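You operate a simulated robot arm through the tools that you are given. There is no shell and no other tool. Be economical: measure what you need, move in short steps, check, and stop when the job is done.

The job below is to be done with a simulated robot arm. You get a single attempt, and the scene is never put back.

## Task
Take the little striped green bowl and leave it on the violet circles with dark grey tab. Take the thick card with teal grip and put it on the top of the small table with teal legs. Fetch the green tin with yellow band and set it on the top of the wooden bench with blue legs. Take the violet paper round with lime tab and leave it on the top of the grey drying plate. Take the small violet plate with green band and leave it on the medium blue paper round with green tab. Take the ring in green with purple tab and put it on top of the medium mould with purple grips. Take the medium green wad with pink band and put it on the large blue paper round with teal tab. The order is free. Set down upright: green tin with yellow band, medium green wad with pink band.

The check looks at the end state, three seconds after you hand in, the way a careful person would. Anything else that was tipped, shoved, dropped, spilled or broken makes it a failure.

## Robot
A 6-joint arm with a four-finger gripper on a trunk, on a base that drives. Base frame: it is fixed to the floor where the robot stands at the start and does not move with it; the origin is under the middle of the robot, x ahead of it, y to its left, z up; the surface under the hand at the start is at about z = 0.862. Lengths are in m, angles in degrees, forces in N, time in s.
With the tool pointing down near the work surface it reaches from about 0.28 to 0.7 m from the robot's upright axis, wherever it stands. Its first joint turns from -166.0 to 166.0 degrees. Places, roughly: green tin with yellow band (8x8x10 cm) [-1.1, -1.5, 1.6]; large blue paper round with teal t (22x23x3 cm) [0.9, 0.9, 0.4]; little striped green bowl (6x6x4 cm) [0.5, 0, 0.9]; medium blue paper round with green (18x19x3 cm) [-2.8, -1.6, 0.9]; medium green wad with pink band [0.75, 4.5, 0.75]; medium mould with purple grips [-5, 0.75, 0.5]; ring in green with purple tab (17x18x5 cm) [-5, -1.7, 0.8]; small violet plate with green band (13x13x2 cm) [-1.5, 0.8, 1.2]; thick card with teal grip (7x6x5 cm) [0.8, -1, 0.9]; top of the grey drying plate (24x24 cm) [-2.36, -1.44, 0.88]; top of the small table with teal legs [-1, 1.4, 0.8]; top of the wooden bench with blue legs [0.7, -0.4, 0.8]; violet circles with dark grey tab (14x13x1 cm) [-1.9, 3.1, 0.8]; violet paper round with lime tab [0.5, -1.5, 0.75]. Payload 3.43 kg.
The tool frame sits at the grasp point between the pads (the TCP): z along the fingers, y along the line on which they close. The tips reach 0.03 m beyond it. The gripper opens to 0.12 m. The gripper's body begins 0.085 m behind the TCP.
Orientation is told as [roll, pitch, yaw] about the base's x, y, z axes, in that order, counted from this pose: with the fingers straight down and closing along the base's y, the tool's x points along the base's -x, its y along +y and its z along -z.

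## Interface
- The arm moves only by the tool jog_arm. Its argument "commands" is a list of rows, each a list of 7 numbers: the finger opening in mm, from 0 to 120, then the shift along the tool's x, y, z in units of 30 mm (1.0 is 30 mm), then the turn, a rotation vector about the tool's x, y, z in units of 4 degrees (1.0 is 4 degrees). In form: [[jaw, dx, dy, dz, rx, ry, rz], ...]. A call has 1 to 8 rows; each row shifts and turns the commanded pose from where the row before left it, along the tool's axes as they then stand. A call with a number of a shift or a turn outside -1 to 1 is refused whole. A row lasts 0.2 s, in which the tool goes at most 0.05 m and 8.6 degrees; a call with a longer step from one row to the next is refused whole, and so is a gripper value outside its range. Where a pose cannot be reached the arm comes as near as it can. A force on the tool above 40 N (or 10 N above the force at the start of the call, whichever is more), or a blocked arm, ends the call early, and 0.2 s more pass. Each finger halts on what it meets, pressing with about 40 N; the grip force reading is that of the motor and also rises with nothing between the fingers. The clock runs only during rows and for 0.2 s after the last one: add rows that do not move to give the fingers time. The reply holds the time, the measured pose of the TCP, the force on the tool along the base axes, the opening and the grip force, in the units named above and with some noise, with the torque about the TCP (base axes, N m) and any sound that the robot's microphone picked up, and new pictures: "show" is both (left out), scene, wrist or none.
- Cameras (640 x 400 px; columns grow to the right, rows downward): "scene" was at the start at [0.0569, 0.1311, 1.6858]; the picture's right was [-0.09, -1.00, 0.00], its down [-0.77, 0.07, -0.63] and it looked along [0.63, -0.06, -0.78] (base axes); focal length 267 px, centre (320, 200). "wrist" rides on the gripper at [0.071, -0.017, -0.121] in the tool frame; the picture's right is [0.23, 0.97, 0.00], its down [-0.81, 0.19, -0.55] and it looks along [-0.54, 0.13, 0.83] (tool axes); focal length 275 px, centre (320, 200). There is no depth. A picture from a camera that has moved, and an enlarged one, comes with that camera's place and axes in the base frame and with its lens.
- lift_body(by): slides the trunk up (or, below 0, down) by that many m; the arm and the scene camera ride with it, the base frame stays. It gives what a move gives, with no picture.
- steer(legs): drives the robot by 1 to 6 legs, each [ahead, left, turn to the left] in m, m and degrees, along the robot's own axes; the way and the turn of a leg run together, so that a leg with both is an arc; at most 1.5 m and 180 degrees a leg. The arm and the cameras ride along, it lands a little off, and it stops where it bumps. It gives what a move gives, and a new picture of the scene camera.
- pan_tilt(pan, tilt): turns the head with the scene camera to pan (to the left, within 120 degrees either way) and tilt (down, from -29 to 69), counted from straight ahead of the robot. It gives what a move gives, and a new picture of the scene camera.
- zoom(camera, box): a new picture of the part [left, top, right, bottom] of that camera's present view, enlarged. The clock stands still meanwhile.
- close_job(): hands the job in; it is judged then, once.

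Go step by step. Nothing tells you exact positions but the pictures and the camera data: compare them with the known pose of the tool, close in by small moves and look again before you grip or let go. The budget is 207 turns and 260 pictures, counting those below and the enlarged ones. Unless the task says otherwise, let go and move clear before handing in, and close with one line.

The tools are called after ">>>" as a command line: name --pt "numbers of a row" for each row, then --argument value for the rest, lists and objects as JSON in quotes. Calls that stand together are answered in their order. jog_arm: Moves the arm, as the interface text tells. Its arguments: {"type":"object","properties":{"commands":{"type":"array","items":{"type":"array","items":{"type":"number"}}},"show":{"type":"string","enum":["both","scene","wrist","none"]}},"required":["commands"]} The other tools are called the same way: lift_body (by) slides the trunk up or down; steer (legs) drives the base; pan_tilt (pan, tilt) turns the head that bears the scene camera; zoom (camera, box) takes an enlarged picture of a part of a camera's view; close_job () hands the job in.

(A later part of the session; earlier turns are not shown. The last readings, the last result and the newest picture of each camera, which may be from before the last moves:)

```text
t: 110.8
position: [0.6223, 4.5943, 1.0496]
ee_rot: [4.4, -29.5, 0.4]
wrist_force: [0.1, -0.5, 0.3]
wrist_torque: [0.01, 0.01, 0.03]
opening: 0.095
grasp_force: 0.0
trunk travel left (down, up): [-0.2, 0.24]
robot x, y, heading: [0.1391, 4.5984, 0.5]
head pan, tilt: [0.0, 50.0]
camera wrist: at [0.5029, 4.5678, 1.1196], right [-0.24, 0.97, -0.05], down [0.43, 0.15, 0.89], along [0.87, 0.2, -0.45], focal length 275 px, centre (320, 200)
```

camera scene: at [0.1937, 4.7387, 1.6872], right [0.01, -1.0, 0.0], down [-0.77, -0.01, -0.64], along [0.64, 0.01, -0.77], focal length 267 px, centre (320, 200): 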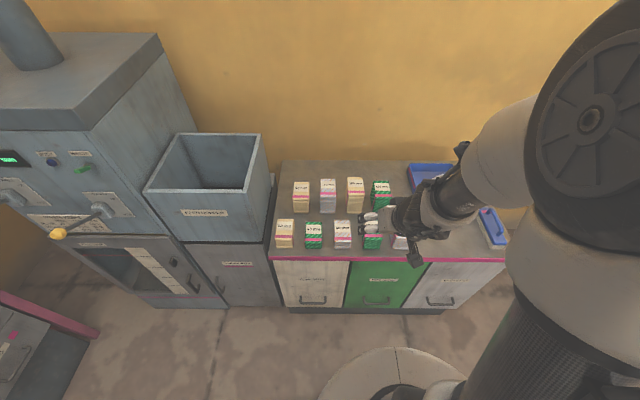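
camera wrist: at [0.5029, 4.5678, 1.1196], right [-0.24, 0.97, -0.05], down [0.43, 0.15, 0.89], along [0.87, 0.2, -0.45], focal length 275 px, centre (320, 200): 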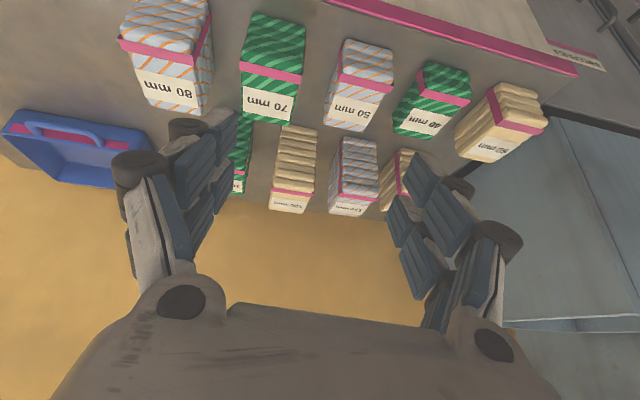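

>>> jog_arm --pt "95 0 0 0.5 0 -1 0" --pt "95 0 0 0.5 0 -1 0" --pt "95 0 0 0 0 -1 0" --pt "95 0 0 0 0 -1 0" --pt "95 0 0 0 0 -1 0" --pt "95 0 0 0 0 0 0" --show "scene"

```text
t: 112.2
position: [0.6542, 4.5779, 1.043]
ee_rot: [8.1, -48.7, -3.5]
wrist_force: [-0.3, 0.3, 0.6]
wrist_torque: [0.05, -0.03, 0.0]
opening: 0.0949
grasp_force: 0.1
out of reach, approached as far as the arm can: row 3, 4, 5
trunk travel left (down, up): [-0.2, 0.24]
robot x, y, heading: [0.1389, 4.6046, 0.5]
head pan, tilt: [0.0, 50.0]
camera scene: at [0.1936, 4.7388, 1.6872], right [0.01, -1.0, 0.0], down [-0.77, -0.01, -0.64], along [0.64, 0.01, -0.77], focal length 267 px, centre (320, 200)
```

scene: 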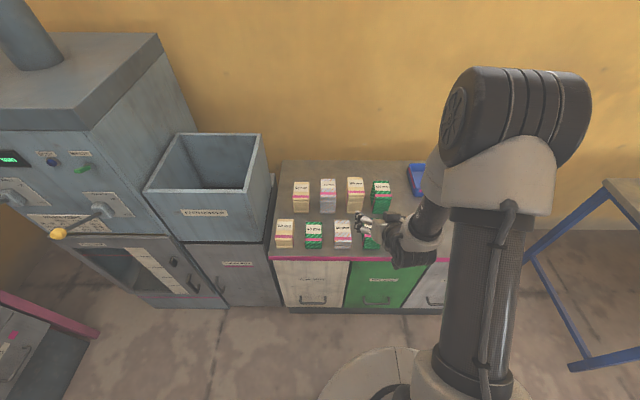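

It reaches about -48° now with some roll error. I'll back the base 0.12 m for room and level the roll.

>>> steer --legs '[[-0.12, 0, 0]]'

>>> jog_arm --pt "95 0 0 0.6 0.7 0 -0.3" --pt "95 0 0 0.6 0.67 0 -0.28" --pt "95 0 0 0.6 0 0 0" --pt "95 0 0 0.6 0 0 0" --pt "95 0 0 0 0 0 0" --show "wrist"

```text
t: 113.5
position: [0.5367, 4.5772, 1.0428]
ee_rot: [8.1, -48.8, -3.5]
wrist_force: [-0.9, -0.6, 0.7]
wrist_torque: [-0.05, 0.0, -0.01]
opening: 0.0951
grasp_force: 0.1
trunk travel left (down, up): [-0.2, 0.24]
robot x, y, heading: [0.0173, 4.5971, 0.5]
head pan, tilt: [0.0, 50.0]
camera scene: at [0.0745, 4.7375, 1.6873], right [0.01, -1.0, 0.0], down [-0.77, -0.01, -0.64], along [0.64, 0.01, -0.77], focal length 267 px, centre (320, 200)
```

scene: 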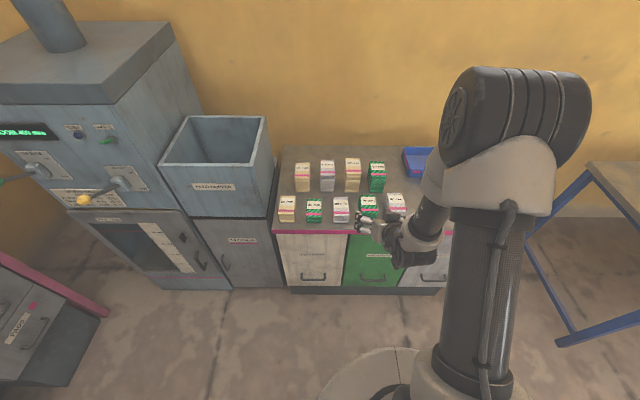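

```text
t: 114.7
position: [0.6021, 4.5508, 1.0226]
ee_rot: [5.0, -47.8, -2.6]
wrist_force: [0.4, 0.6, 0.7]
wrist_torque: [0.01, -0.02, 0.01]
opening: 0.0951
grasp_force: 0.0
out of reach, approached as far as the arm can: row 1, 2
trunk travel left (down, up): [-0.2, 0.24]
robot x, y, heading: [0.0207, 4.5979, 0.8]
head pan, tilt: [0.0, 50.0]
camera wrist: at [0.4658, 4.5313, 1.0491], right [-0.17, 0.98, -0.11], down [0.13, 0.14, 0.98], along [0.98, 0.15, -0.15], focal length 275 px, centre (320, 200)
```

wrist: 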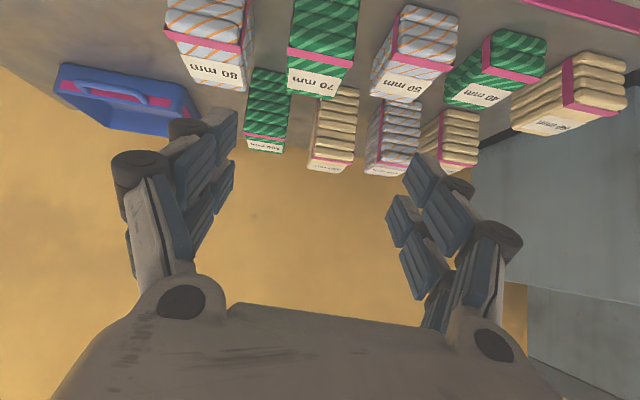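

Lowering toward the level of the wad in front of it, finishing the roll correction at a reachable height.

>>> jog_arm --pt "95 0.6 0 0.7 0 0 0" --pt "95 0.6 0 0.7 0 0 0" --pt "95 0.6 0 0.7 0.3 0 -0.2" --pt "95 0.6 0 0.6 0.3 0 -0.2" --pt "95 0.5 0 0.5 0.2 0 0" --pt "95 0 0 0 0 0 0"

```text
t: 116.1
position: [0.662, 4.5244, 0.9126]
ee_rot: [3.6, -47.3, -2.7]
wrist_force: [-0.4, 0.3, 0.6]
wrist_torque: [0.0, 0.02, -0.04]
opening: 0.0948
grasp_force: 0.0
out of reach, approached as far as the arm can: row 1, 2, 3, 4, 5
trunk travel left (down, up): [-0.2, 0.24]
robot x, y, heading: [0.0165, 4.6028, 0.6]
head pan, tilt: [0.0, 50.0]
camera scene: at [0.0754, 4.7379, 1.6872], right [0.01, -1.0, 0.0], down [-0.77, -0.01, -0.64], along [0.64, 0.01, -0.77], focal length 267 px, centre (320, 200)
camera wrist: at [0.526, 4.5067, 0.9416], right [-0.15, 0.98, -0.13], down [0.14, 0.15, 0.98], along [0.98, 0.13, -0.17], focal length 275 px, centre (320, 200)
```

scene: 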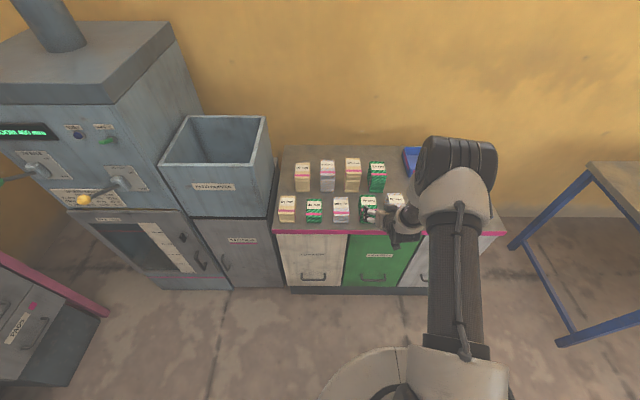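
wrist: 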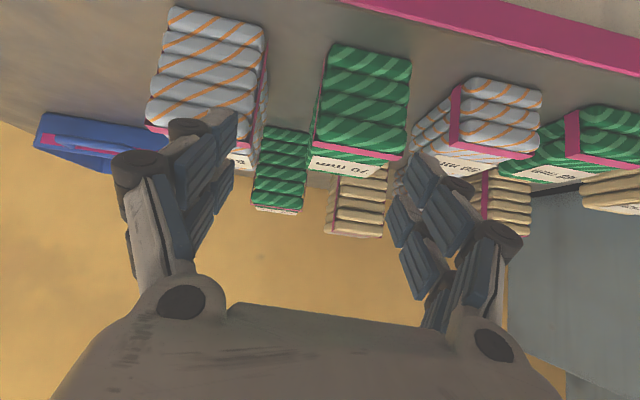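

I seem to be at a wrist singularity near 48°, so 40° of tilt is safer and still enough for the shelf. I'll rotate back about 8° and correct roll, yaw and the sideways drift.

>>> jog_arm --pt "95 0 0.3 0 0.15 0.6 -0.2" --pt "95 0 0.3 0 0.15 0.6 -0.2" --pt "95 0 0.3 0 0.15 0.6 -0.1" --pt "95 0 0 0 0 0 0" --show "wrist"

```text
t: 117.1
position: [0.697, 4.5185, 0.9255]
ee_rot: [-1.5, -40.2, 1.2]
wrist_force: [-1.1, 0.4, 0.1]
wrist_torque: [0.04, -0.02, 0.01]
opening: 0.0948
grasp_force: 0.1
out of reach, approached as far as the arm can: row 1, 2, 3
trunk travel left (down, up): [-0.2, 0.24]
robot x, y, heading: [0.0178, 4.6001, 1.0]
head pan, tilt: [0.0, 50.0]
camera wrist: at [0.5657, 4.5029, 0.9719], right [-0.18, 0.97, -0.17], down [0.26, 0.21, 0.94], along [0.95, 0.12, -0.29], focal length 275 px, centre (320, 200)
```

wrist: 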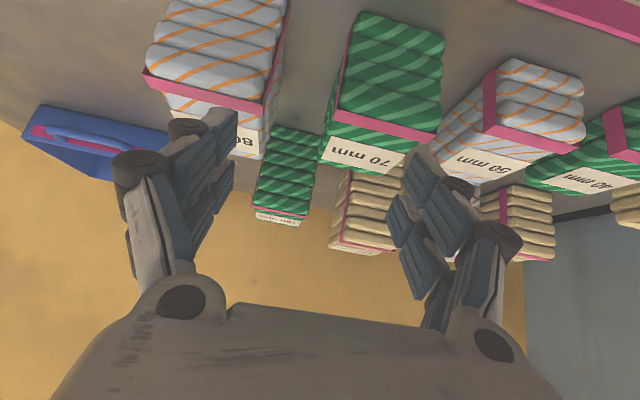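

I'll push through the singularity to about 60° tilt, backing off from the wads at the same time.

>>> jog_arm --pt "95 0.3 0.2 -0.6 0 -1 0" --pt "95 0.3 0.2 -0.6 0 -1 0" --pt "95 0.3 0.2 -0.6 0 -1 0" --pt "95 0.2 0.2 -0.6 0 -1 0" --pt "95 0 0 0 0 -1 0" --pt "95 0 0 0 0 -0.5 0" --pt "95 0 0 0 0 0 0" --show "scene"

```text
t: 118.7
position: [0.6968, 4.5153, 0.9803]
ee_rot: [5.5, -59.2, -4.5]
wrist_force: [0.2, 0.5, -0.6]
wrist_torque: [0.01, 0.01, 0.01]
opening: 0.095
grasp_force: 0.0
out of reach, approached as far as the arm can: row 1, 2, 3, 4, 5, 6
trunk travel left (down, up): [-0.2, 0.24]
robot x, y, heading: [0.017, 4.5994, 0.5]
head pan, tilt: [0.0, 50.0]
camera scene: at [0.0765, 4.7375, 1.6872], right [0.01, -1.0, 0.0], down [-0.77, -0.01, -0.64], along [0.64, 0.01, -0.77], focal length 267 px, centre (320, 200)
```

scene: 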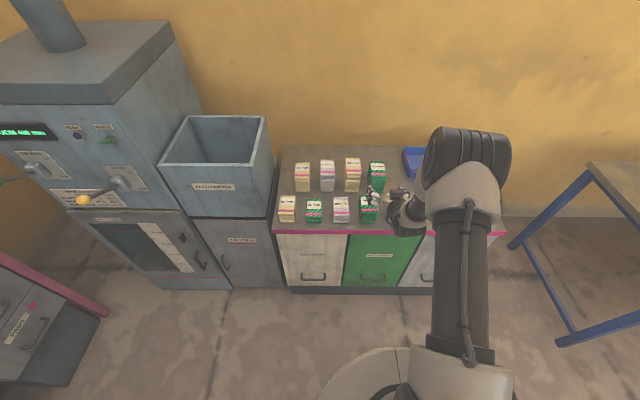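

Testing whether the arm moves freely here: a small sideways shift with roll correction.

>>> jog_arm --pt "95 0 0.5 0 0 0 0" --pt "95 0 0.5 0 0 0 0" --pt "95 0 0 0 0 0 0" --show "none"

>>> jog_arm --pt "95 0.6 0 -0.6 0 0 0" --pt "95 0.6 0 -0.6 0 0 0" --pt "95 0 0 0 0 0 0" --show "none"

```text
t: 119.5
position: [0.6948, 4.5247, 0.9822]
ee_rot: [5.9, -59.2, -4.1]
wrist_force: [0.7, -0.2, 0.1]
wrist_torque: [0.03, -0.05, -0.03]
opening: 0.0949
grasp_force: 0.2
out of reach, approached as far as the arm can: row 1, 2
trunk travel left (down, up): [-0.2, 0.24]
robot x, y, heading: [0.0188, 4.5998, 0.6]
head pan, tilt: [0.0, 50.0]
```

```text
t: 120.3
position: [0.6629, 4.5238, 0.9777]
ee_rot: [8.4, -58.7, -7.0]
wrist_force: [0.2, -0.2, 0.4]
wrist_torque: [-0.03, 0.0, 0.0]
opening: 0.0949
grasp_force: 0.1
out of reach, approached as far as the arm can: row 1, 2
trunk travel left (down, up): [-0.2, 0.24]
robot x, y, heading: [0.0205, 4.5956, 0.7]
head pan, tilt: [0.0, 50.0]
```

The problem is that the tool isn't in the arm's own vertical plane, so it crosses the wrist singularity off-plane. I'll reduce the tilt, centre the base on the wad (y = 4.552), align the tool straight ahead, then pitch again.

>>> steer --legs '[[-0.06, -0.045, -0.6]]'

>>> jog_arm --pt "95 0 0 -0.3 0 1 0" --pt "95 0 0 -0.3 0 1 0" --pt "95 0 0 -0.3 0 1 0" --pt "95 0 0 -0.3 0 1 0" --pt "95 0 0 -0.3 0 1 0" --pt "95 0 0 0 0 1 0" --pt "95 0 0 0 0 1 0" --pt "95 0 0 0 0 1 0" --show "none"

>>> jog_arm --pt "95 0 0 0 0 1 0" --pt "95 0 0 0 0 1 0" --pt "95 0 0 0 0 0 0" --show "none"

```text
t: 121.3
position: [0.6015, 4.4698, 0.9774]
ee_rot: [8.4, -58.7, -7.8]
wrist_force: [-0.6, -0.6, 0.0]
wrist_torque: [0.02, 0.02, 0.05]
opening: 0.095
grasp_force: 0.1
trunk travel left (down, up): [-0.2, 0.24]
robot x, y, heading: [-0.0419, 4.5546, 0.0]
head pan, tilt: [0.0, 50.0]
camera scene: at [0.0171, 4.69, 1.6873], right [0.0, -1.0, 0.0], down [-0.77, 0.0, -0.64], along [0.64, 0.0, -0.77], focal length 267 px, centre (320, 200)
```

scene: 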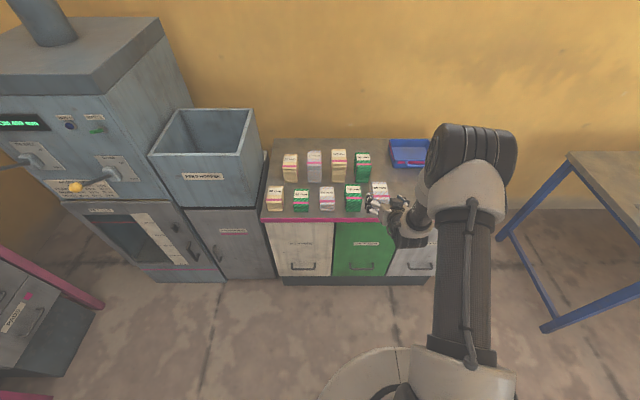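

```text
t: 123.1
position: [0.5664, 4.4711, 1.0062]
ee_rot: [5.5, -29.4, -3.0]
wrist_force: [-0.2, 0.4, 0.0]
wrist_torque: [-0.02, 0.01, 0.03]
opening: 0.0951
grasp_force: 0.1
trunk travel left (down, up): [-0.2, 0.24]
robot x, y, heading: [-0.0419, 4.5568, -0.1]
head pan, tilt: [0.0, 50.0]
```

```text
t: 123.9
position: [0.5691, 4.477, 1.0075]
ee_rot: [6.8, -26.6, -2.6]
wrist_force: [-0.4, 0.3, 1.1]
wrist_torque: [0.0, 0.03, -0.05]
opening: 0.0951
grasp_force: 0.1
out of reach, approached as far as the arm can: row 1
trunk travel left (down, up): [-0.2, 0.24]
robot x, y, heading: [-0.0418, 4.5571, -0.2]
head pan, tilt: [0.0, 50.0]
```

>>> jog_arm --pt "95 0 0.6 0 0.35 0.7 -0.15" --pt "95 0 0.6 0 0.35 0.7 -0.15" --pt "95 0 0.6 0 0.35 0.7 -0.15" --pt "95 0 0.6 0 0.35 0.7 -0.13" --pt "95 0 0.1 0 0 0 0" --pt "95 0 0 0 0 0 0" --show "none"

```text
t: 125.3
position: [0.5688, 4.5471, 1.0101]
ee_rot: [-0.3, -12.9, 0.7]
wrist_force: [-0.4, -0.1, 0.3]
wrist_torque: [-0.02, 0.01, 0.0]
opening: 0.095
grasp_force: 0.1
out of reach, approached as far as the arm can: row 1
trunk travel left (down, up): [-0.2, 0.24]
robot x, y, heading: [-0.0431, 4.5504, 0.1]
head pan, tilt: [0.0, 50.0]
```

Now in plane. I'll pitch again along this plane.

>>> jog_arm --pt "95 0 0 0 0 -1 -0.15" --pt "95 0 0 0 0 -1 0" --pt "95 0 0 0 0 -1 0" --pt "95 0 0 0 0 -1 0" --pt "95 0 0 0 0 -1 0" --pt "95 0 0 0 0 -1 0" --pt "95 0 0 0 0 -1 0" --pt "95 0 0 0 0 0 0" --show "none"

>>> jog_arm --pt "95 0 0 0 0 -1 0" --pt "95 0 0 0 0 -1 0" --pt "95 0 0 0 0 -1 0" --pt "95 0 0 0 0 -1 0" --pt "95 0 0 0 0 0 0" --show "none"

```text
t: 127.1
position: [0.568, 4.5464, 1.0101]
ee_rot: [-0.7, -41.1, 1.6]
wrist_force: [-0.6, 0.9, -0.1]
wrist_torque: [-0.03, -0.01, -0.03]
opening: 0.0948
grasp_force: 0.0
trunk travel left (down, up): [-0.2, 0.24]
robot x, y, heading: [-0.0357, 4.5533, 0.1]
head pan, tilt: [0.0, 50.0]
```

```text
t: 128.3
position: [0.5682, 4.5451, 1.0096]
ee_rot: [-1.0, -57.0, 2.0]
wrist_force: [0.3, -0.2, 0.1]
wrist_torque: [0.02, 0.0, 0.01]
opening: 0.0951
grasp_force: 0.1
trunk travel left (down, up): [-0.2, 0.24]
robot x, y, heading: [-0.0399, 4.5514, 0.2]
head pan, tilt: [0.0, 50.0]
```

In-plane works cleanly at 57°. Lowering to in front of the wad.

>>> jog_arm --pt "95 0.71 0.04 0.79 0 0 0" --pt "95 0.71 0.04 0.79 0 0 0" --pt "95 0.71 0.04 0.79 0 0 0" --pt "95 0.71 0.04 0.79 0 0 0" --pt "95 0.71 0.04 0.79 0 0 0" --pt "95 0.71 0.04 0.79 0 0 0" --pt "95 0 0 0 0 0 0"

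```text
t: 129.9
position: [0.6183, 4.5518, 0.8264]
ee_rot: [-1.0, -56.8, 1.8]
wrist_force: [0.7, 0.4, -0.2]
wrist_torque: [-0.04, 0.02, 0.02]
opening: 0.095
grasp_force: 0.0
trunk travel left (down, up): [-0.2, 0.24]
robot x, y, heading: [-0.0376, 4.553, -0.1]
head pan, tilt: [0.0, 50.0]
camera scene: at [0.0182, 4.6909, 1.6872], right [0.0, -1.0, 0.0], down [-0.77, 0.0, -0.64], along [0.64, 0.0, -0.77], focal length 267 px, centre (320, 200)
camera wrist: at [0.4782, 4.5329, 0.8309], right [-0.14, 0.97, -0.2], down [-0.03, 0.2, 0.98], along [0.99, 0.15, 0.0], focal length 275 px, centre (320, 200)
```

scene: 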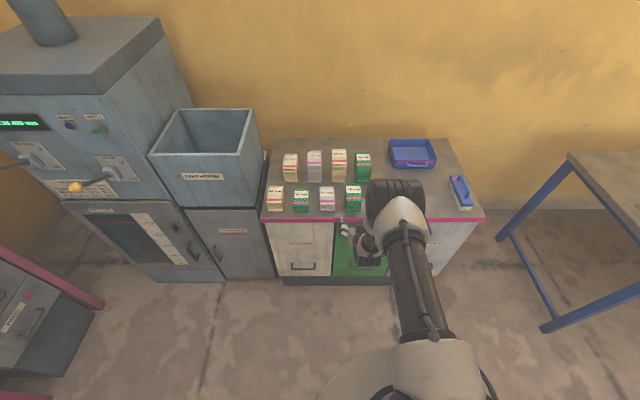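
wrist: 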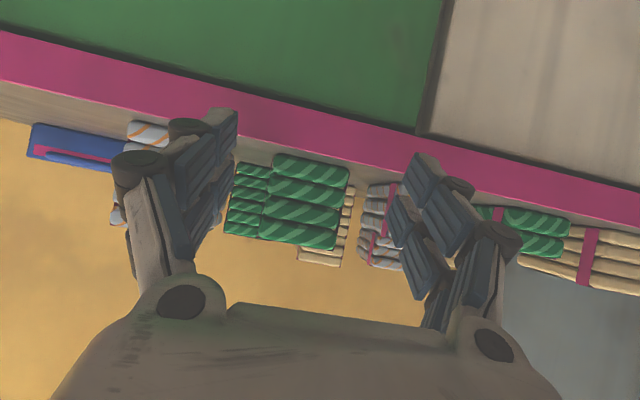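

The wad's centre is at y ≈ 4.557 and the cabinet top is at z ≈ 0.797. I'll advance horizontally so the fingers straddle it.

>>> jog_arm --pt "95 -0.51 0.035 0.68 0 0 0" --pt "95 -0.51 0.035 0.68 0 0 0" --pt "95 -0.51 0.035 0.68 0 0 0" --pt "95 -0.51 0.035 0.68 0 0 0" --pt "95 -0.51 0.035 0.68 0 0 0" --pt "95 0 0 0 0 0 0"

```text
t: 130.7
position: [0.6665, 4.5565, 0.8234]
ee_rot: [-0.9, -55.6, 1.6]
wrist_force: [-32.4, -0.5, 29.2]
wrist_torque: [0.13, 0.8, -0.01]
opening: 0.1088
grasp_force: 33.3
trunk travel left (down, up): [-0.2, 0.24]
robot x, y, heading: [-0.0387, 4.55, 0.1]
head pan, tilt: [0.0, 50.0]
stopped in row 3: the force on the tool passed its limit at 48 N (the readings are from after the stop); the commanded pose is now the measured one
camera scene: at [0.0101, 4.691, 1.6879], right [0.0, -1.0, 0.0], down [-0.76, 0.0, -0.65], along [0.65, 0.0, -0.76], focal length 267 px, centre (320, 200)
camera wrist: at [0.5274, 4.5374, 0.8328], right [-0.15, 0.97, -0.2], down [0.0, 0.2, 0.98], along [0.99, 0.14, -0.03], focal length 275 px, centre (320, 200)
```

scene: 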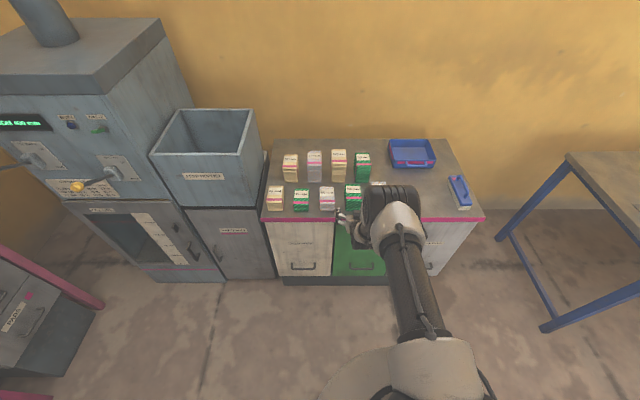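
wrist: 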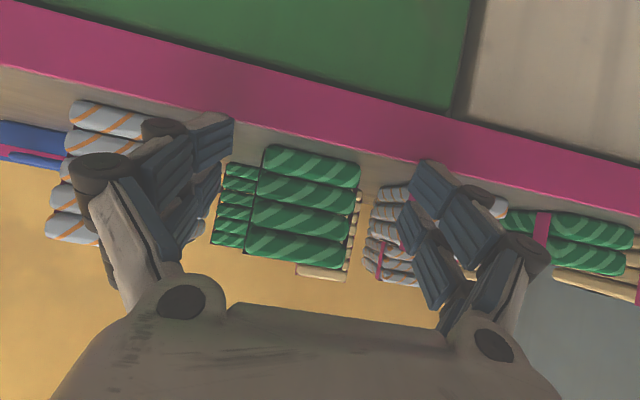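

The fingertips touched the cabinet's front edge. I'll back off and up 3 cm and look.

>>> jog_arm --pt "95 -0.3 0 -0.4 0 0 0" --pt "95 -0.3 0 -0.4 0 0 0" --pt "95 0 0 0 0 0 0"

>>> zoom --camera "wrist" --box '[180, 100, 440, 290]'

```text
t: 131.5
position: [0.6626, 4.5557, 0.8469]
ee_rot: [-0.7, -55.4, 1.8]
wrist_force: [0.4, -0.2, -0.5]
wrist_torque: [-0.03, 0.02, 0.03]
opening: 0.0951
grasp_force: 0.0
trunk travel left (down, up): [-0.2, 0.24]
robot x, y, heading: [-0.0409, 4.5528, -0.0]
head pan, tilt: [0.0, 50.0]
camera scene: at [0.0193, 4.6906, 1.687], right [0.0, -1.0, 0.0], down [-0.77, 0.0, -0.64], along [0.64, 0.0, -0.77], focal length 267 px, centre (320, 200)
camera wrist: at [0.5231, 4.5375, 0.857], right [-0.15, 0.97, -0.2], down [0.0, 0.2, 0.98], along [0.99, 0.14, -0.03], focal length 275 px, centre (320, 200)
```

scene: 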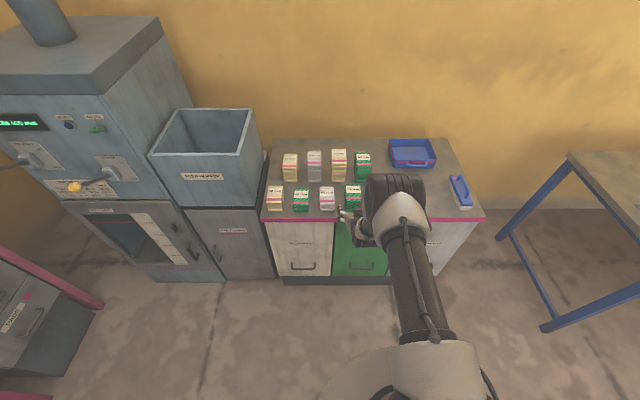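
wrist: 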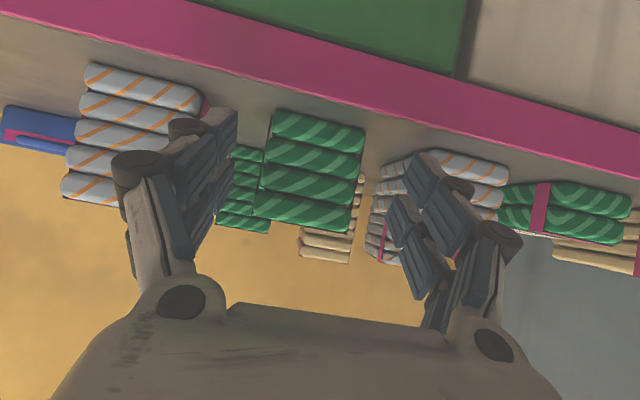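

```text
2.11 times, centred on (310, 195) of wrist
camera zoom: at [0.5231, 4.5375, 0.857], right [-0.15, 0.97, -0.2], down [0.0, 0.2, 0.98], along [0.99, 0.14, -0.03], focal length 580 px, centre (341, 210)
```

zoom: 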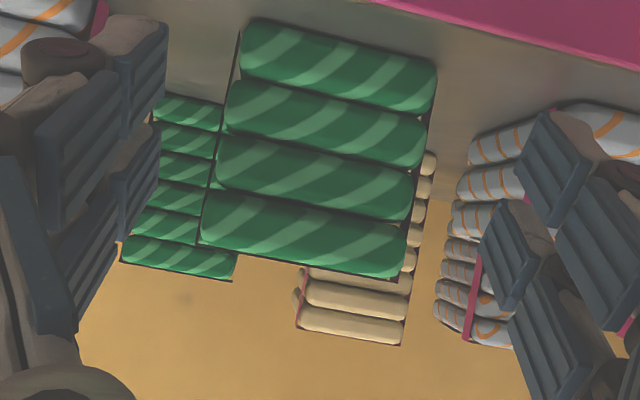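

The wad spans z 0.798–0.868, so TCP at 0.845 is right. Advancing at this height.

>>> jog_arm --pt "92 -0.38 -0.02 0.57 0 0 0" --pt "92 -0.38 -0.02 0.57 0 0 0" --pt "92 -0.38 -0.02 0.57 0 0 0" --pt "92 -0.38 0 0.57 0 0 0" --pt "92 0 0 0 0 0 0" --show "wrist"

```text
t: 132.7
position: [0.7435, 4.5547, 0.8469]
ee_rot: [-0.8, -55.2, 1.6]
wrist_force: [1.0, 0.0, -0.4]
wrist_torque: [0.02, 0.0, 0.01]
opening: 0.0919
grasp_force: 0.1
trunk travel left (down, up): [-0.2, 0.24]
robot x, y, heading: [-0.0394, 4.553, -0.2]
head pan, tilt: [0.0, 50.0]
camera wrist: at [0.6047, 4.5375, 0.8573], right [-0.15, 0.97, -0.2], down [0.0, 0.2, 0.98], along [0.99, 0.14, -0.03], focal length 275 px, centre (320, 200)
```

wrist: 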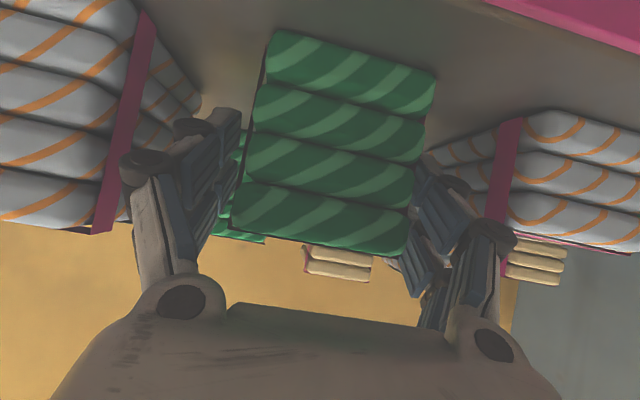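

Fingers straddle the wad. Closing and lifting slightly.

>>> jog_arm --pt "45 0 0 0 0 0 0" --pt "45 0 0 0 0 0 0" --pt "45 0 0 0 0 0 0" --pt "45 0 0 0 0 0 0" --pt "45 0 0 0 0 0 0" --pt "45 -0.5 0 -0.35 0 0 0" --pt "45 -0.5 0 -0.35 0 0 0" --pt "45 0 0 0 0 0 0"

```text
t: 134.5
position: [0.7434, 4.5563, 0.8845]
ee_rot: [-0.8, -55.2, 1.7]
wrist_force: [0.3, -0.6, -0.8]
wrist_torque: [0.01, 0.02, 0.0]
opening: 0.0634
grasp_force: 40.1
trunk travel left (down, up): [-0.2, 0.24]
robot x, y, heading: [-0.0435, 4.5531, 0.1]
head pan, tilt: [0.0, 50.0]
camera scene: at [0.018, 4.6908, 1.6871], right [0.0, -1.0, 0.0], down [-0.77, 0.0, -0.64], along [0.64, 0.0, -0.77], focal length 267 px, centre (320, 200)
camera wrist: at [0.6048, 4.538, 0.8943], right [-0.15, 0.97, -0.2], down [0.0, 0.2, 0.98], along [0.99, 0.14, -0.03], focal length 275 px, centre (320, 200)
```

scene: 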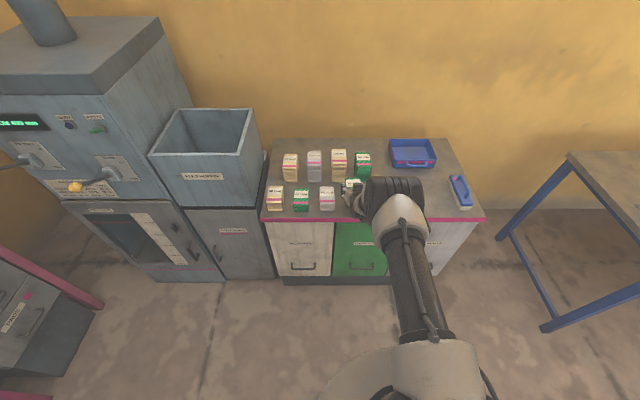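
wrist: 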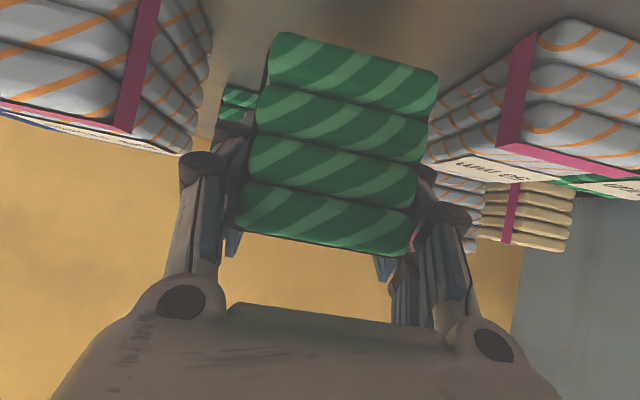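

The wad is held, its bottom 0.049 below the TCP. I'll raise the trunk, retract the arm in the same tilt, back off, and look.

>>> lift_body --by 0.2

>>> steer --legs '[[-0.12, 0, 0]]'

>>> jog_arm --pt "45 -0.3 0 -1 0 0 0" --pt "45 -0.3 0 -1 0 0 0" --pt "45 -0.3 0 -1 0 0 0" --pt "45 0 0 -1 0 0 0" --pt "45 0 0 -1 0 0 0" --pt "45 0 0 -1 0 0 0" --pt "45 0 0 0 0 0 0" --show "scene"

```text
t: 136.6
position: [0.7432, 4.5555, 1.084]
ee_rot: [-0.8, -55.2, 1.7]
wrist_force: [-0.8, -0.7, -1.5]
wrist_torque: [0.0, -0.01, 0.02]
opening: 0.0634
grasp_force: 40.1
trunk travel left (down, up): [-0.4, 0.04]
robot x, y, heading: [-0.0422, 4.5534, -0.2]
head pan, tilt: [0.0, 50.0]
```

```text
t: 137.9
position: [0.6215, 4.5584, 1.0846]
ee_rot: [-0.8, -55.3, 1.9]
wrist_force: [0.4, -0.6, -0.6]
wrist_torque: [-0.04, -0.02, 0.0]
opening: 0.0635
grasp_force: 40.1
trunk travel left (down, up): [-0.4, 0.04]
robot x, y, heading: [-0.1577, 4.5549, -0.0]
head pan, tilt: [0.0, 50.0]
camera scene: at [-0.1044, 4.6911, 1.8872], right [0.0, -1.0, 0.0], down [-0.77, 0.0, -0.64], along [0.64, 0.0, -0.77], focal length 267 px, centre (320, 200)
```

scene: 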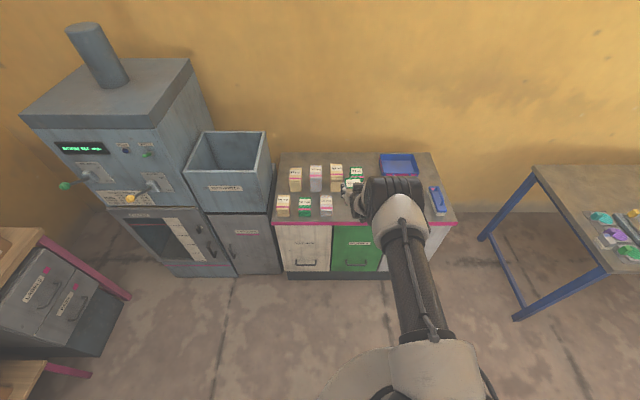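

```text
t: 139.5
position: [0.4882, 4.5547, 1.2102]
ee_rot: [-0.8, -55.2, 1.9]
wrist_force: [0.5, -0.4, -1.7]
wrist_torque: [0.0, 0.01, 0.0]
opening: 0.063
grasp_force: 40.0
trunk travel left (down, up): [-0.4, 0.04]
robot x, y, heading: [-0.1641, 4.5521, 0.0]
head pan, tilt: [0.0, 50.0]
camera scene: at [-0.1019, 4.691, 1.8871], right [0.0, -1.0, 0.0], down [-0.77, 0.0, -0.64], along [0.64, 0.0, -0.77], focal length 267 px, centre (320, 200)
```

scene: 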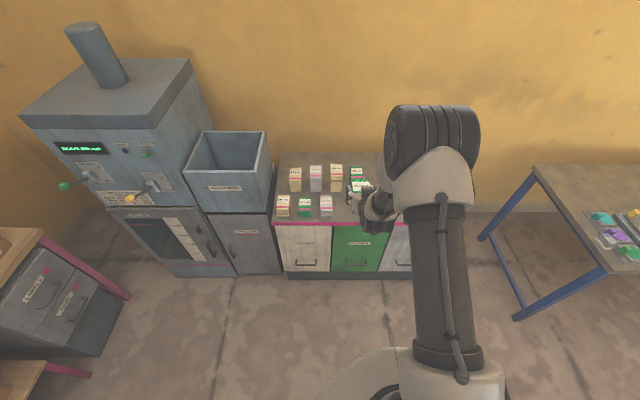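

Strafing along the aisle to the teal bench.

>>> steer --legs '[[0, -1.3, 0], [0, -1.3, 0]]'

>>> steer --legs '[[0, -1.05, 0]]'

```text
t: 152.1
position: [0.4543, 1.9568, 1.2104]
ee_rot: [-0.8, -55.4, 1.7]
wrist_force: [-0.8, -0.3, -1.6]
wrist_torque: [0.0, -0.03, -0.01]
opening: 0.0632
grasp_force: 40.5
trunk travel left (down, up): [-0.4, 0.04]
robot x, y, heading: [-0.1947, 1.9566, -0.3]
head pan, tilt: [0.0, 50.0]
camera scene: at [-0.1379, 2.0942, 1.8872], right [0.0, -1.0, 0.0], down [-0.77, 0.0, -0.64], along [0.64, 0.0, -0.77], focal length 267 px, centre (320, 200)
```

scene: 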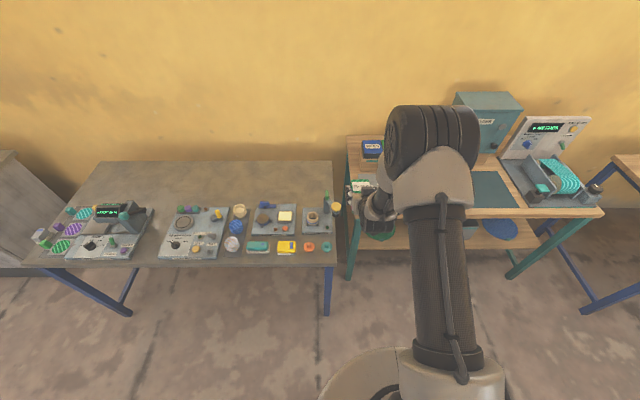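

```text
t: 157.5
position: [0.443, 0.9071, 1.2107]
ee_rot: [-0.8, -55.4, 0.7]
wrist_force: [0.2, -0.2, -1.3]
wrist_torque: [-0.02, 0.04, 0.02]
opening: 0.0635
grasp_force: 39.8
trunk travel left (down, up): [-0.4, 0.04]
robot x, y, heading: [-0.2111, 0.92, -1.0]
head pan, tilt: [0.0, 50.0]
camera scene: at [-0.1476, 1.0531, 1.8872], right [-0.02, -1.0, 0.0], down [-0.77, 0.01, -0.64], along [0.64, -0.01, -0.77], focal length 267 px, centre (320, 200)
```

scene: 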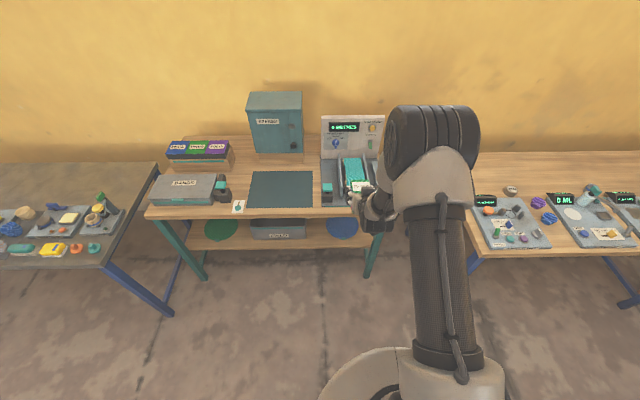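

Now at the teal bench; the blue round is visible on the lower shelf. Lowering the trunk fully (the hand stays in front of the tabletop edge) and looking.

>>> zoom --camera "scene" --box '[260, 150, 420, 300]'

>>> lift_body --by -0.4

>>> pan_tilt --pan 0 --tilt 45

>>> zoom --camera "wrist" --box '[0, 0, 640, 400]'

```text
2.67 times, centred on (340, 225) of scene
camera zoom: at [-0.1476, 1.0531, 1.8872], right [-0.02, -1.0, 0.0], down [-0.77, 0.01, -0.64], along [0.64, -0.01, -0.77], focal length 713 px, centre (267, 133)
```

zoom: 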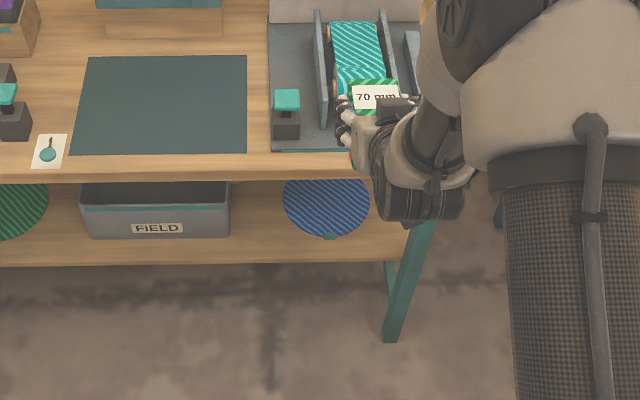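

```text
t: 161.3
position: [0.4414, 0.9068, 0.8105]
ee_rot: [-0.9, -55.4, 1.0]
wrist_force: [0.2, 1.0, -0.9]
wrist_torque: [-0.01, 0.01, -0.02]
opening: 0.0633
grasp_force: 39.8
trunk travel left (down, up): [0.0, 0.44]
robot x, y, heading: [-0.2125, 0.9139, -0.8]
head pan, tilt: [0.0, 50.0]
```

```text
t: 162.0
position: [0.4415, 0.9085, 0.8104]
ee_rot: [-0.9, -55.4, 0.8]
wrist_force: [0.2, 0.6, -0.9]
wrist_torque: [0.04, 0.01, 0.02]
opening: 0.0637
grasp_force: 40.1
trunk travel left (down, up): [0.0, 0.44]
robot x, y, heading: [-0.2064, 0.9175, -1.1]
head pan, tilt: [0.0, 45.0]
camera scene: at [-0.1434, 1.0533, 1.4941], right [-0.02, -1.0, 0.0], down [-0.71, 0.01, -0.71], along [0.71, -0.01, -0.71], focal length 267 px, centre (320, 200)
```

scene: 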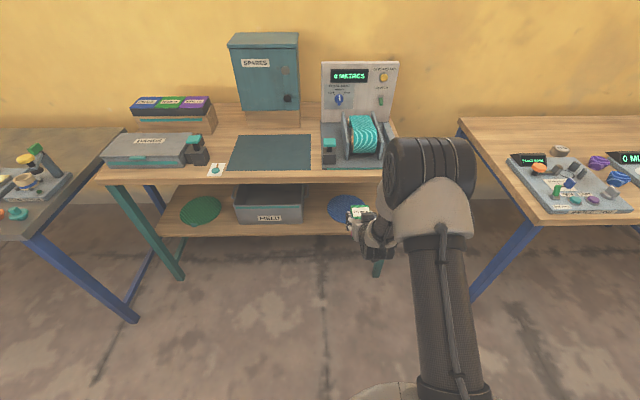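

```text
1.00 times, centred on (320, 200) of wrist (not enlarged: the box is as wide or as high as the picture)
camera zoom: at [0.3024, 0.8913, 0.8202], right [-0.13, 0.97, -0.2], down [0.01, 0.2, 0.98], along [0.99, 0.13, -0.03], focal length 275 px, centre (320, 200)
```

zoom: 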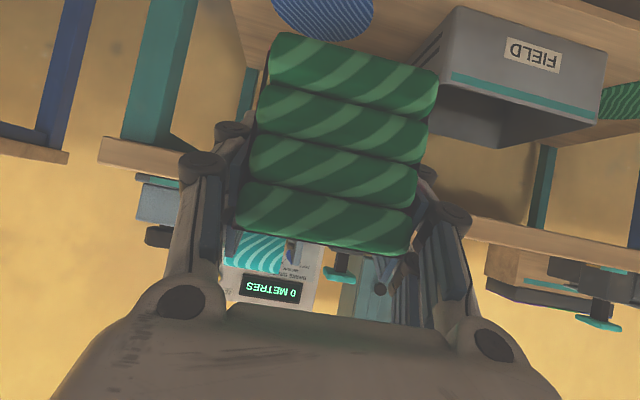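

>>> zoom --camera "scene" --box '[310, 165, 390, 255]'

```text
4.44 times, centred on (350, 210) of scene
camera zoom: at [-0.1434, 1.0533, 1.4941], right [-0.02, -1.0, 0.0], down [-0.71, 0.01, -0.71], along [0.71, -0.01, -0.71], focal length 1188 px, centre (187, 156)
```

zoom: 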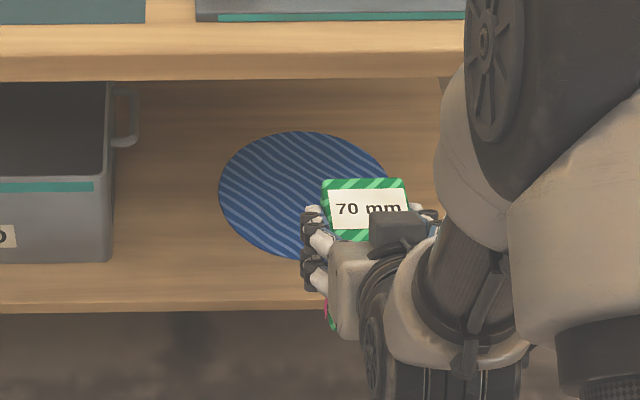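

The round's centre is about (0.857, 0.893, z≈0.43) and the tabletop edge is at x≈0.625. I'll lower the hand below tabletop level before driving in.

>>> jog_arm --pt "45 0.82 0 0.57 0 0 0" --pt "45 0.82 0 0.57 0 0 0" --pt "45 0.82 0 0.57 0 0 0" --pt "45 0.82 0 0.57 0 0 0" --pt "45 0.82 0 0.57 0 0 0" --pt "45 0.82 0 0.57 0 0 0" --pt "45 0.82 0 0.57 0 0 0" --pt "45 0.82 0 0.57 0 0 0"

```text
t: 163.8
position: [0.4432, 0.9073, 0.5682]
ee_rot: [-0.9, -55.4, 0.9]
wrist_force: [0.4, 0.5, -1.4]
wrist_torque: [0.03, 0.04, 0.03]
opening: 0.0635
grasp_force: 39.5
trunk travel left (down, up): [0.0, 0.44]
robot x, y, heading: [-0.2083, 0.9175, -1.2]
head pan, tilt: [0.0, 45.0]
camera scene: at [-0.1433, 1.0533, 1.4941], right [-0.02, -1.0, 0.0], down [-0.71, 0.01, -0.71], along [0.71, -0.01, -0.71], focal length 267 px, centre (320, 200)
camera wrist: at [0.3039, 0.8902, 0.5786], right [-0.13, 0.97, -0.2], down [0.0, 0.2, 0.98], along [0.99, 0.13, -0.03], focal length 275 px, centre (320, 200)
```

scene: 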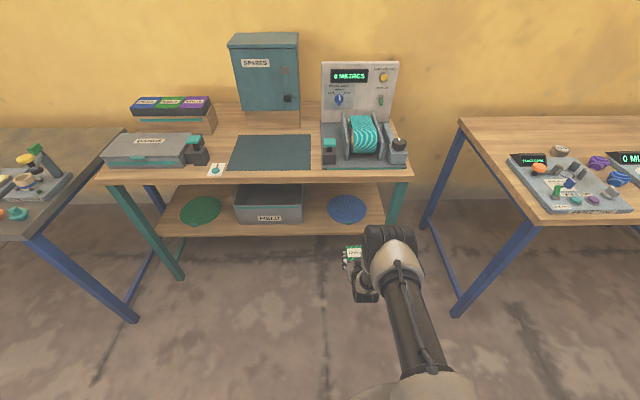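
wrist: 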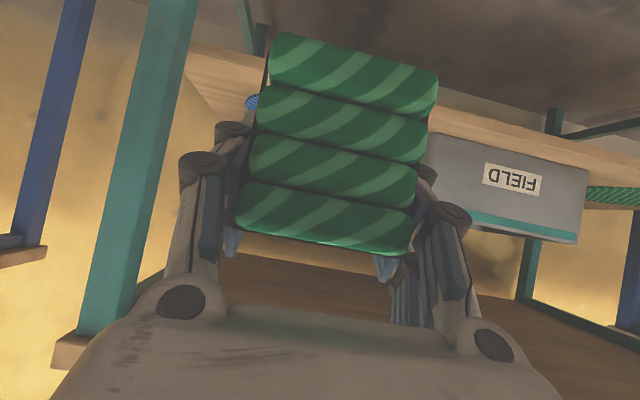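

The geometry looks workable with the elbow dropping low. Driving in 0.2 m, with a small correction to the right.

>>> steer --legs '[[0.2, -0.012, 0]]'

>>> jog_arm --pt "45 0 0 0 0 0 0" --show "wrist"

```text
t: 165.4
position: [0.6426, 0.8886, 0.5695]
ee_rot: [-0.8, -55.3, 0.6]
wrist_force: [-0.6, -0.5, 0.1]
wrist_torque: [0.03, -0.02, 0.0]
opening: 0.0633
grasp_force: 39.7
trunk travel left (down, up): [0.0, 0.44]
robot x, y, heading: [-0.0058, 0.9025, -1.2]
head pan, tilt: [0.0, 45.0]
camera scene: at [0.0584, 1.0372, 1.4941], right [-0.02, -1.0, 0.0], down [-0.71, 0.02, -0.71], along [0.71, -0.02, -0.71], focal length 267 px, centre (320, 200)
```

scene: 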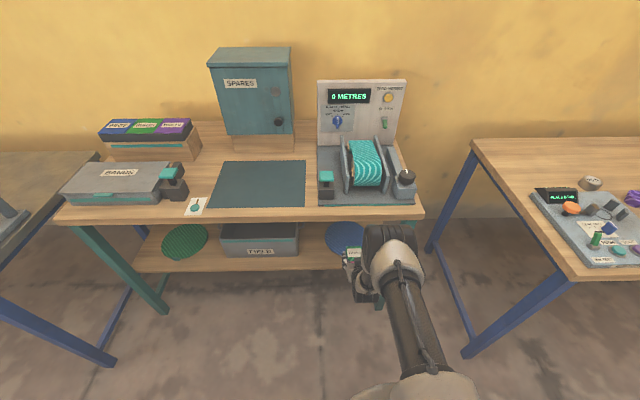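

```text
t: 165.8
position: [0.6439, 0.8887, 0.5688]
ee_rot: [-0.9, -55.3, 0.7]
wrist_force: [-0.5, 1.3, -1.4]
wrist_torque: [-0.01, 0.01, -0.01]
opening: 0.0636
grasp_force: 39.9
trunk travel left (down, up): [0.0, 0.44]
robot x, y, heading: [-0.0064, 0.9011, -1.4]
head pan, tilt: [0.0, 45.0]
camera wrist: at [0.5041, 0.8722, 0.5788], right [-0.13, 0.97, -0.2], down [0.01, 0.2, 0.98], along [0.99, 0.13, -0.03], focal length 275 px, centre (320, 200)
```

wrist: 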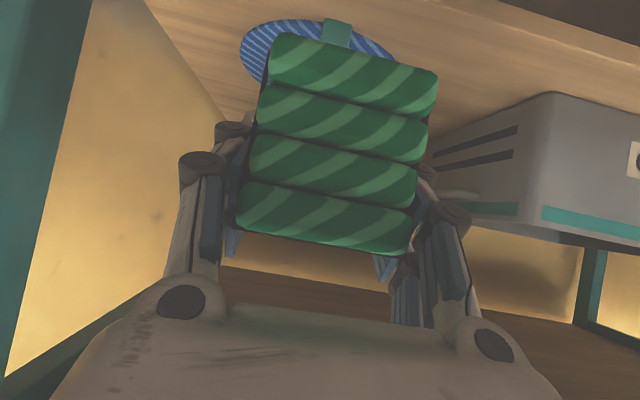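

The round's centre lies at y ≈ 0.89. Moving in gradually under the tabletop.

>>> jog_arm --pt "45 -0.41 0.02 0.98 0 0 0" --pt "45 -0.41 0.02 0.98 0 0 0" --pt "45 -0.41 0.02 0.98 0 0 0" --pt "45 0 0 0 0 0 0"

```text
t: 166.8
position: [0.7383, 0.8902, 0.5484]
ee_rot: [-0.8, -55.3, 0.5]
wrist_force: [-0.2, -0.7, -0.9]
wrist_torque: [0.0, 0.0, 0.01]
opening: 0.0634
grasp_force: 40.1
trunk travel left (down, up): [0.0, 0.44]
robot x, y, heading: [-0.0058, 0.9021, -1.2]
head pan, tilt: [0.0, 45.0]
camera scene: at [0.0583, 1.0372, 1.4941], right [-0.02, -1.0, 0.0], down [-0.71, 0.02, -0.71], along [0.71, -0.02, -0.71], focal length 267 px, centre (320, 200)
camera wrist: at [0.5986, 0.8742, 0.5588], right [-0.13, 0.97, -0.2], down [0.01, 0.2, 0.98], along [0.99, 0.13, -0.03], focal length 275 px, centre (320, 200)
```

scene: 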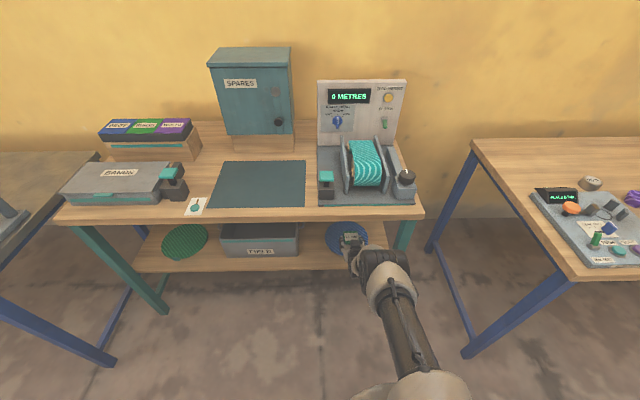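
wrist: 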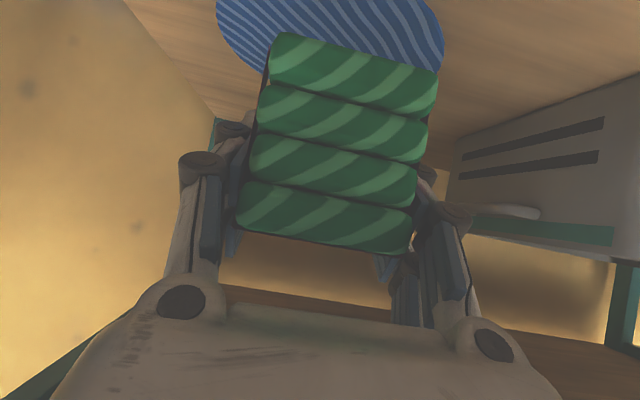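

>>> jog_arm --pt "45 -0.41 0.02 0.98 0 0 0" --pt "45 -0.41 0.02 0.98 0 0 0" --pt "45 -0.2 0.02 0.98 0 0 0" --pt "45 0 0 0 0 0 0"

>>> zoom --camera "scene" --box '[300, 200, 440, 290]'

```text
t: 167.8
position: [0.7765, 0.8912, 0.5429]
ee_rot: [-0.8, -55.3, 0.6]
wrist_force: [-0.9, -0.2, -0.1]
wrist_torque: [-0.01, 0.02, 0.05]
opening: 0.0632
grasp_force: 40.0
out of reach, approached as far as the arm can: row 2, 3
trunk travel left (down, up): [0.0, 0.44]
robot x, y, heading: [-0.0082, 0.9014, -1.3]
head pan, tilt: [0.0, 45.0]
camera scene: at [0.0583, 1.0372, 1.4941], right [-0.02, -1.0, 0.0], down [-0.71, 0.02, -0.71], along [0.71, -0.02, -0.71], focal length 267 px, centre (320, 200)
camera wrist: at [0.6382, 0.8755, 0.5531], right [-0.13, 0.97, -0.2], down [0.01, 0.2, 0.98], along [0.99, 0.13, -0.03], focal length 275 px, centre (320, 200)
```

scene: 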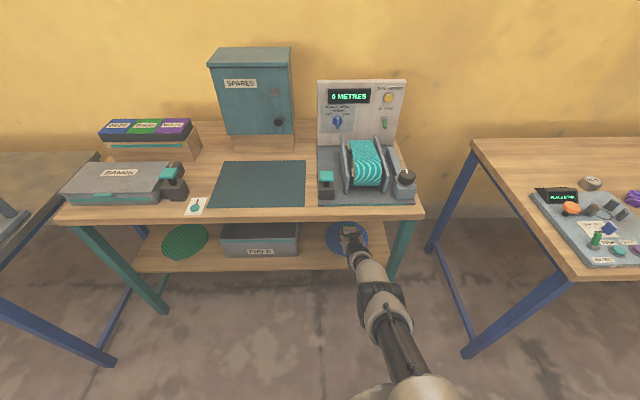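
wrist: 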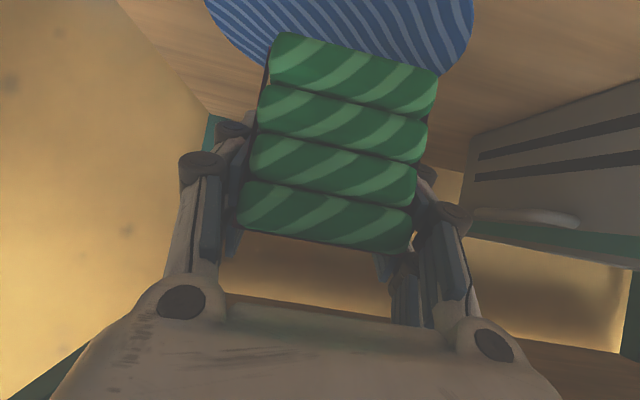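

```text
4.44 times, centred on (370, 245) of scene
camera zoom: at [0.0583, 1.0372, 1.4941], right [-0.02, -1.0, 0.0], down [-0.71, 0.02, -0.71], along [0.71, -0.02, -0.71], focal length 1188 px, centre (98, 0)
```

zoom: 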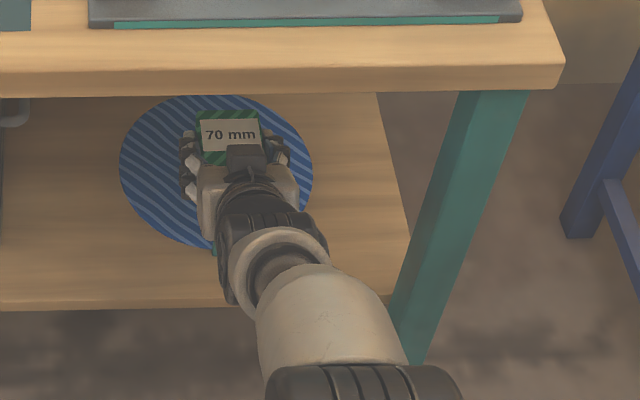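

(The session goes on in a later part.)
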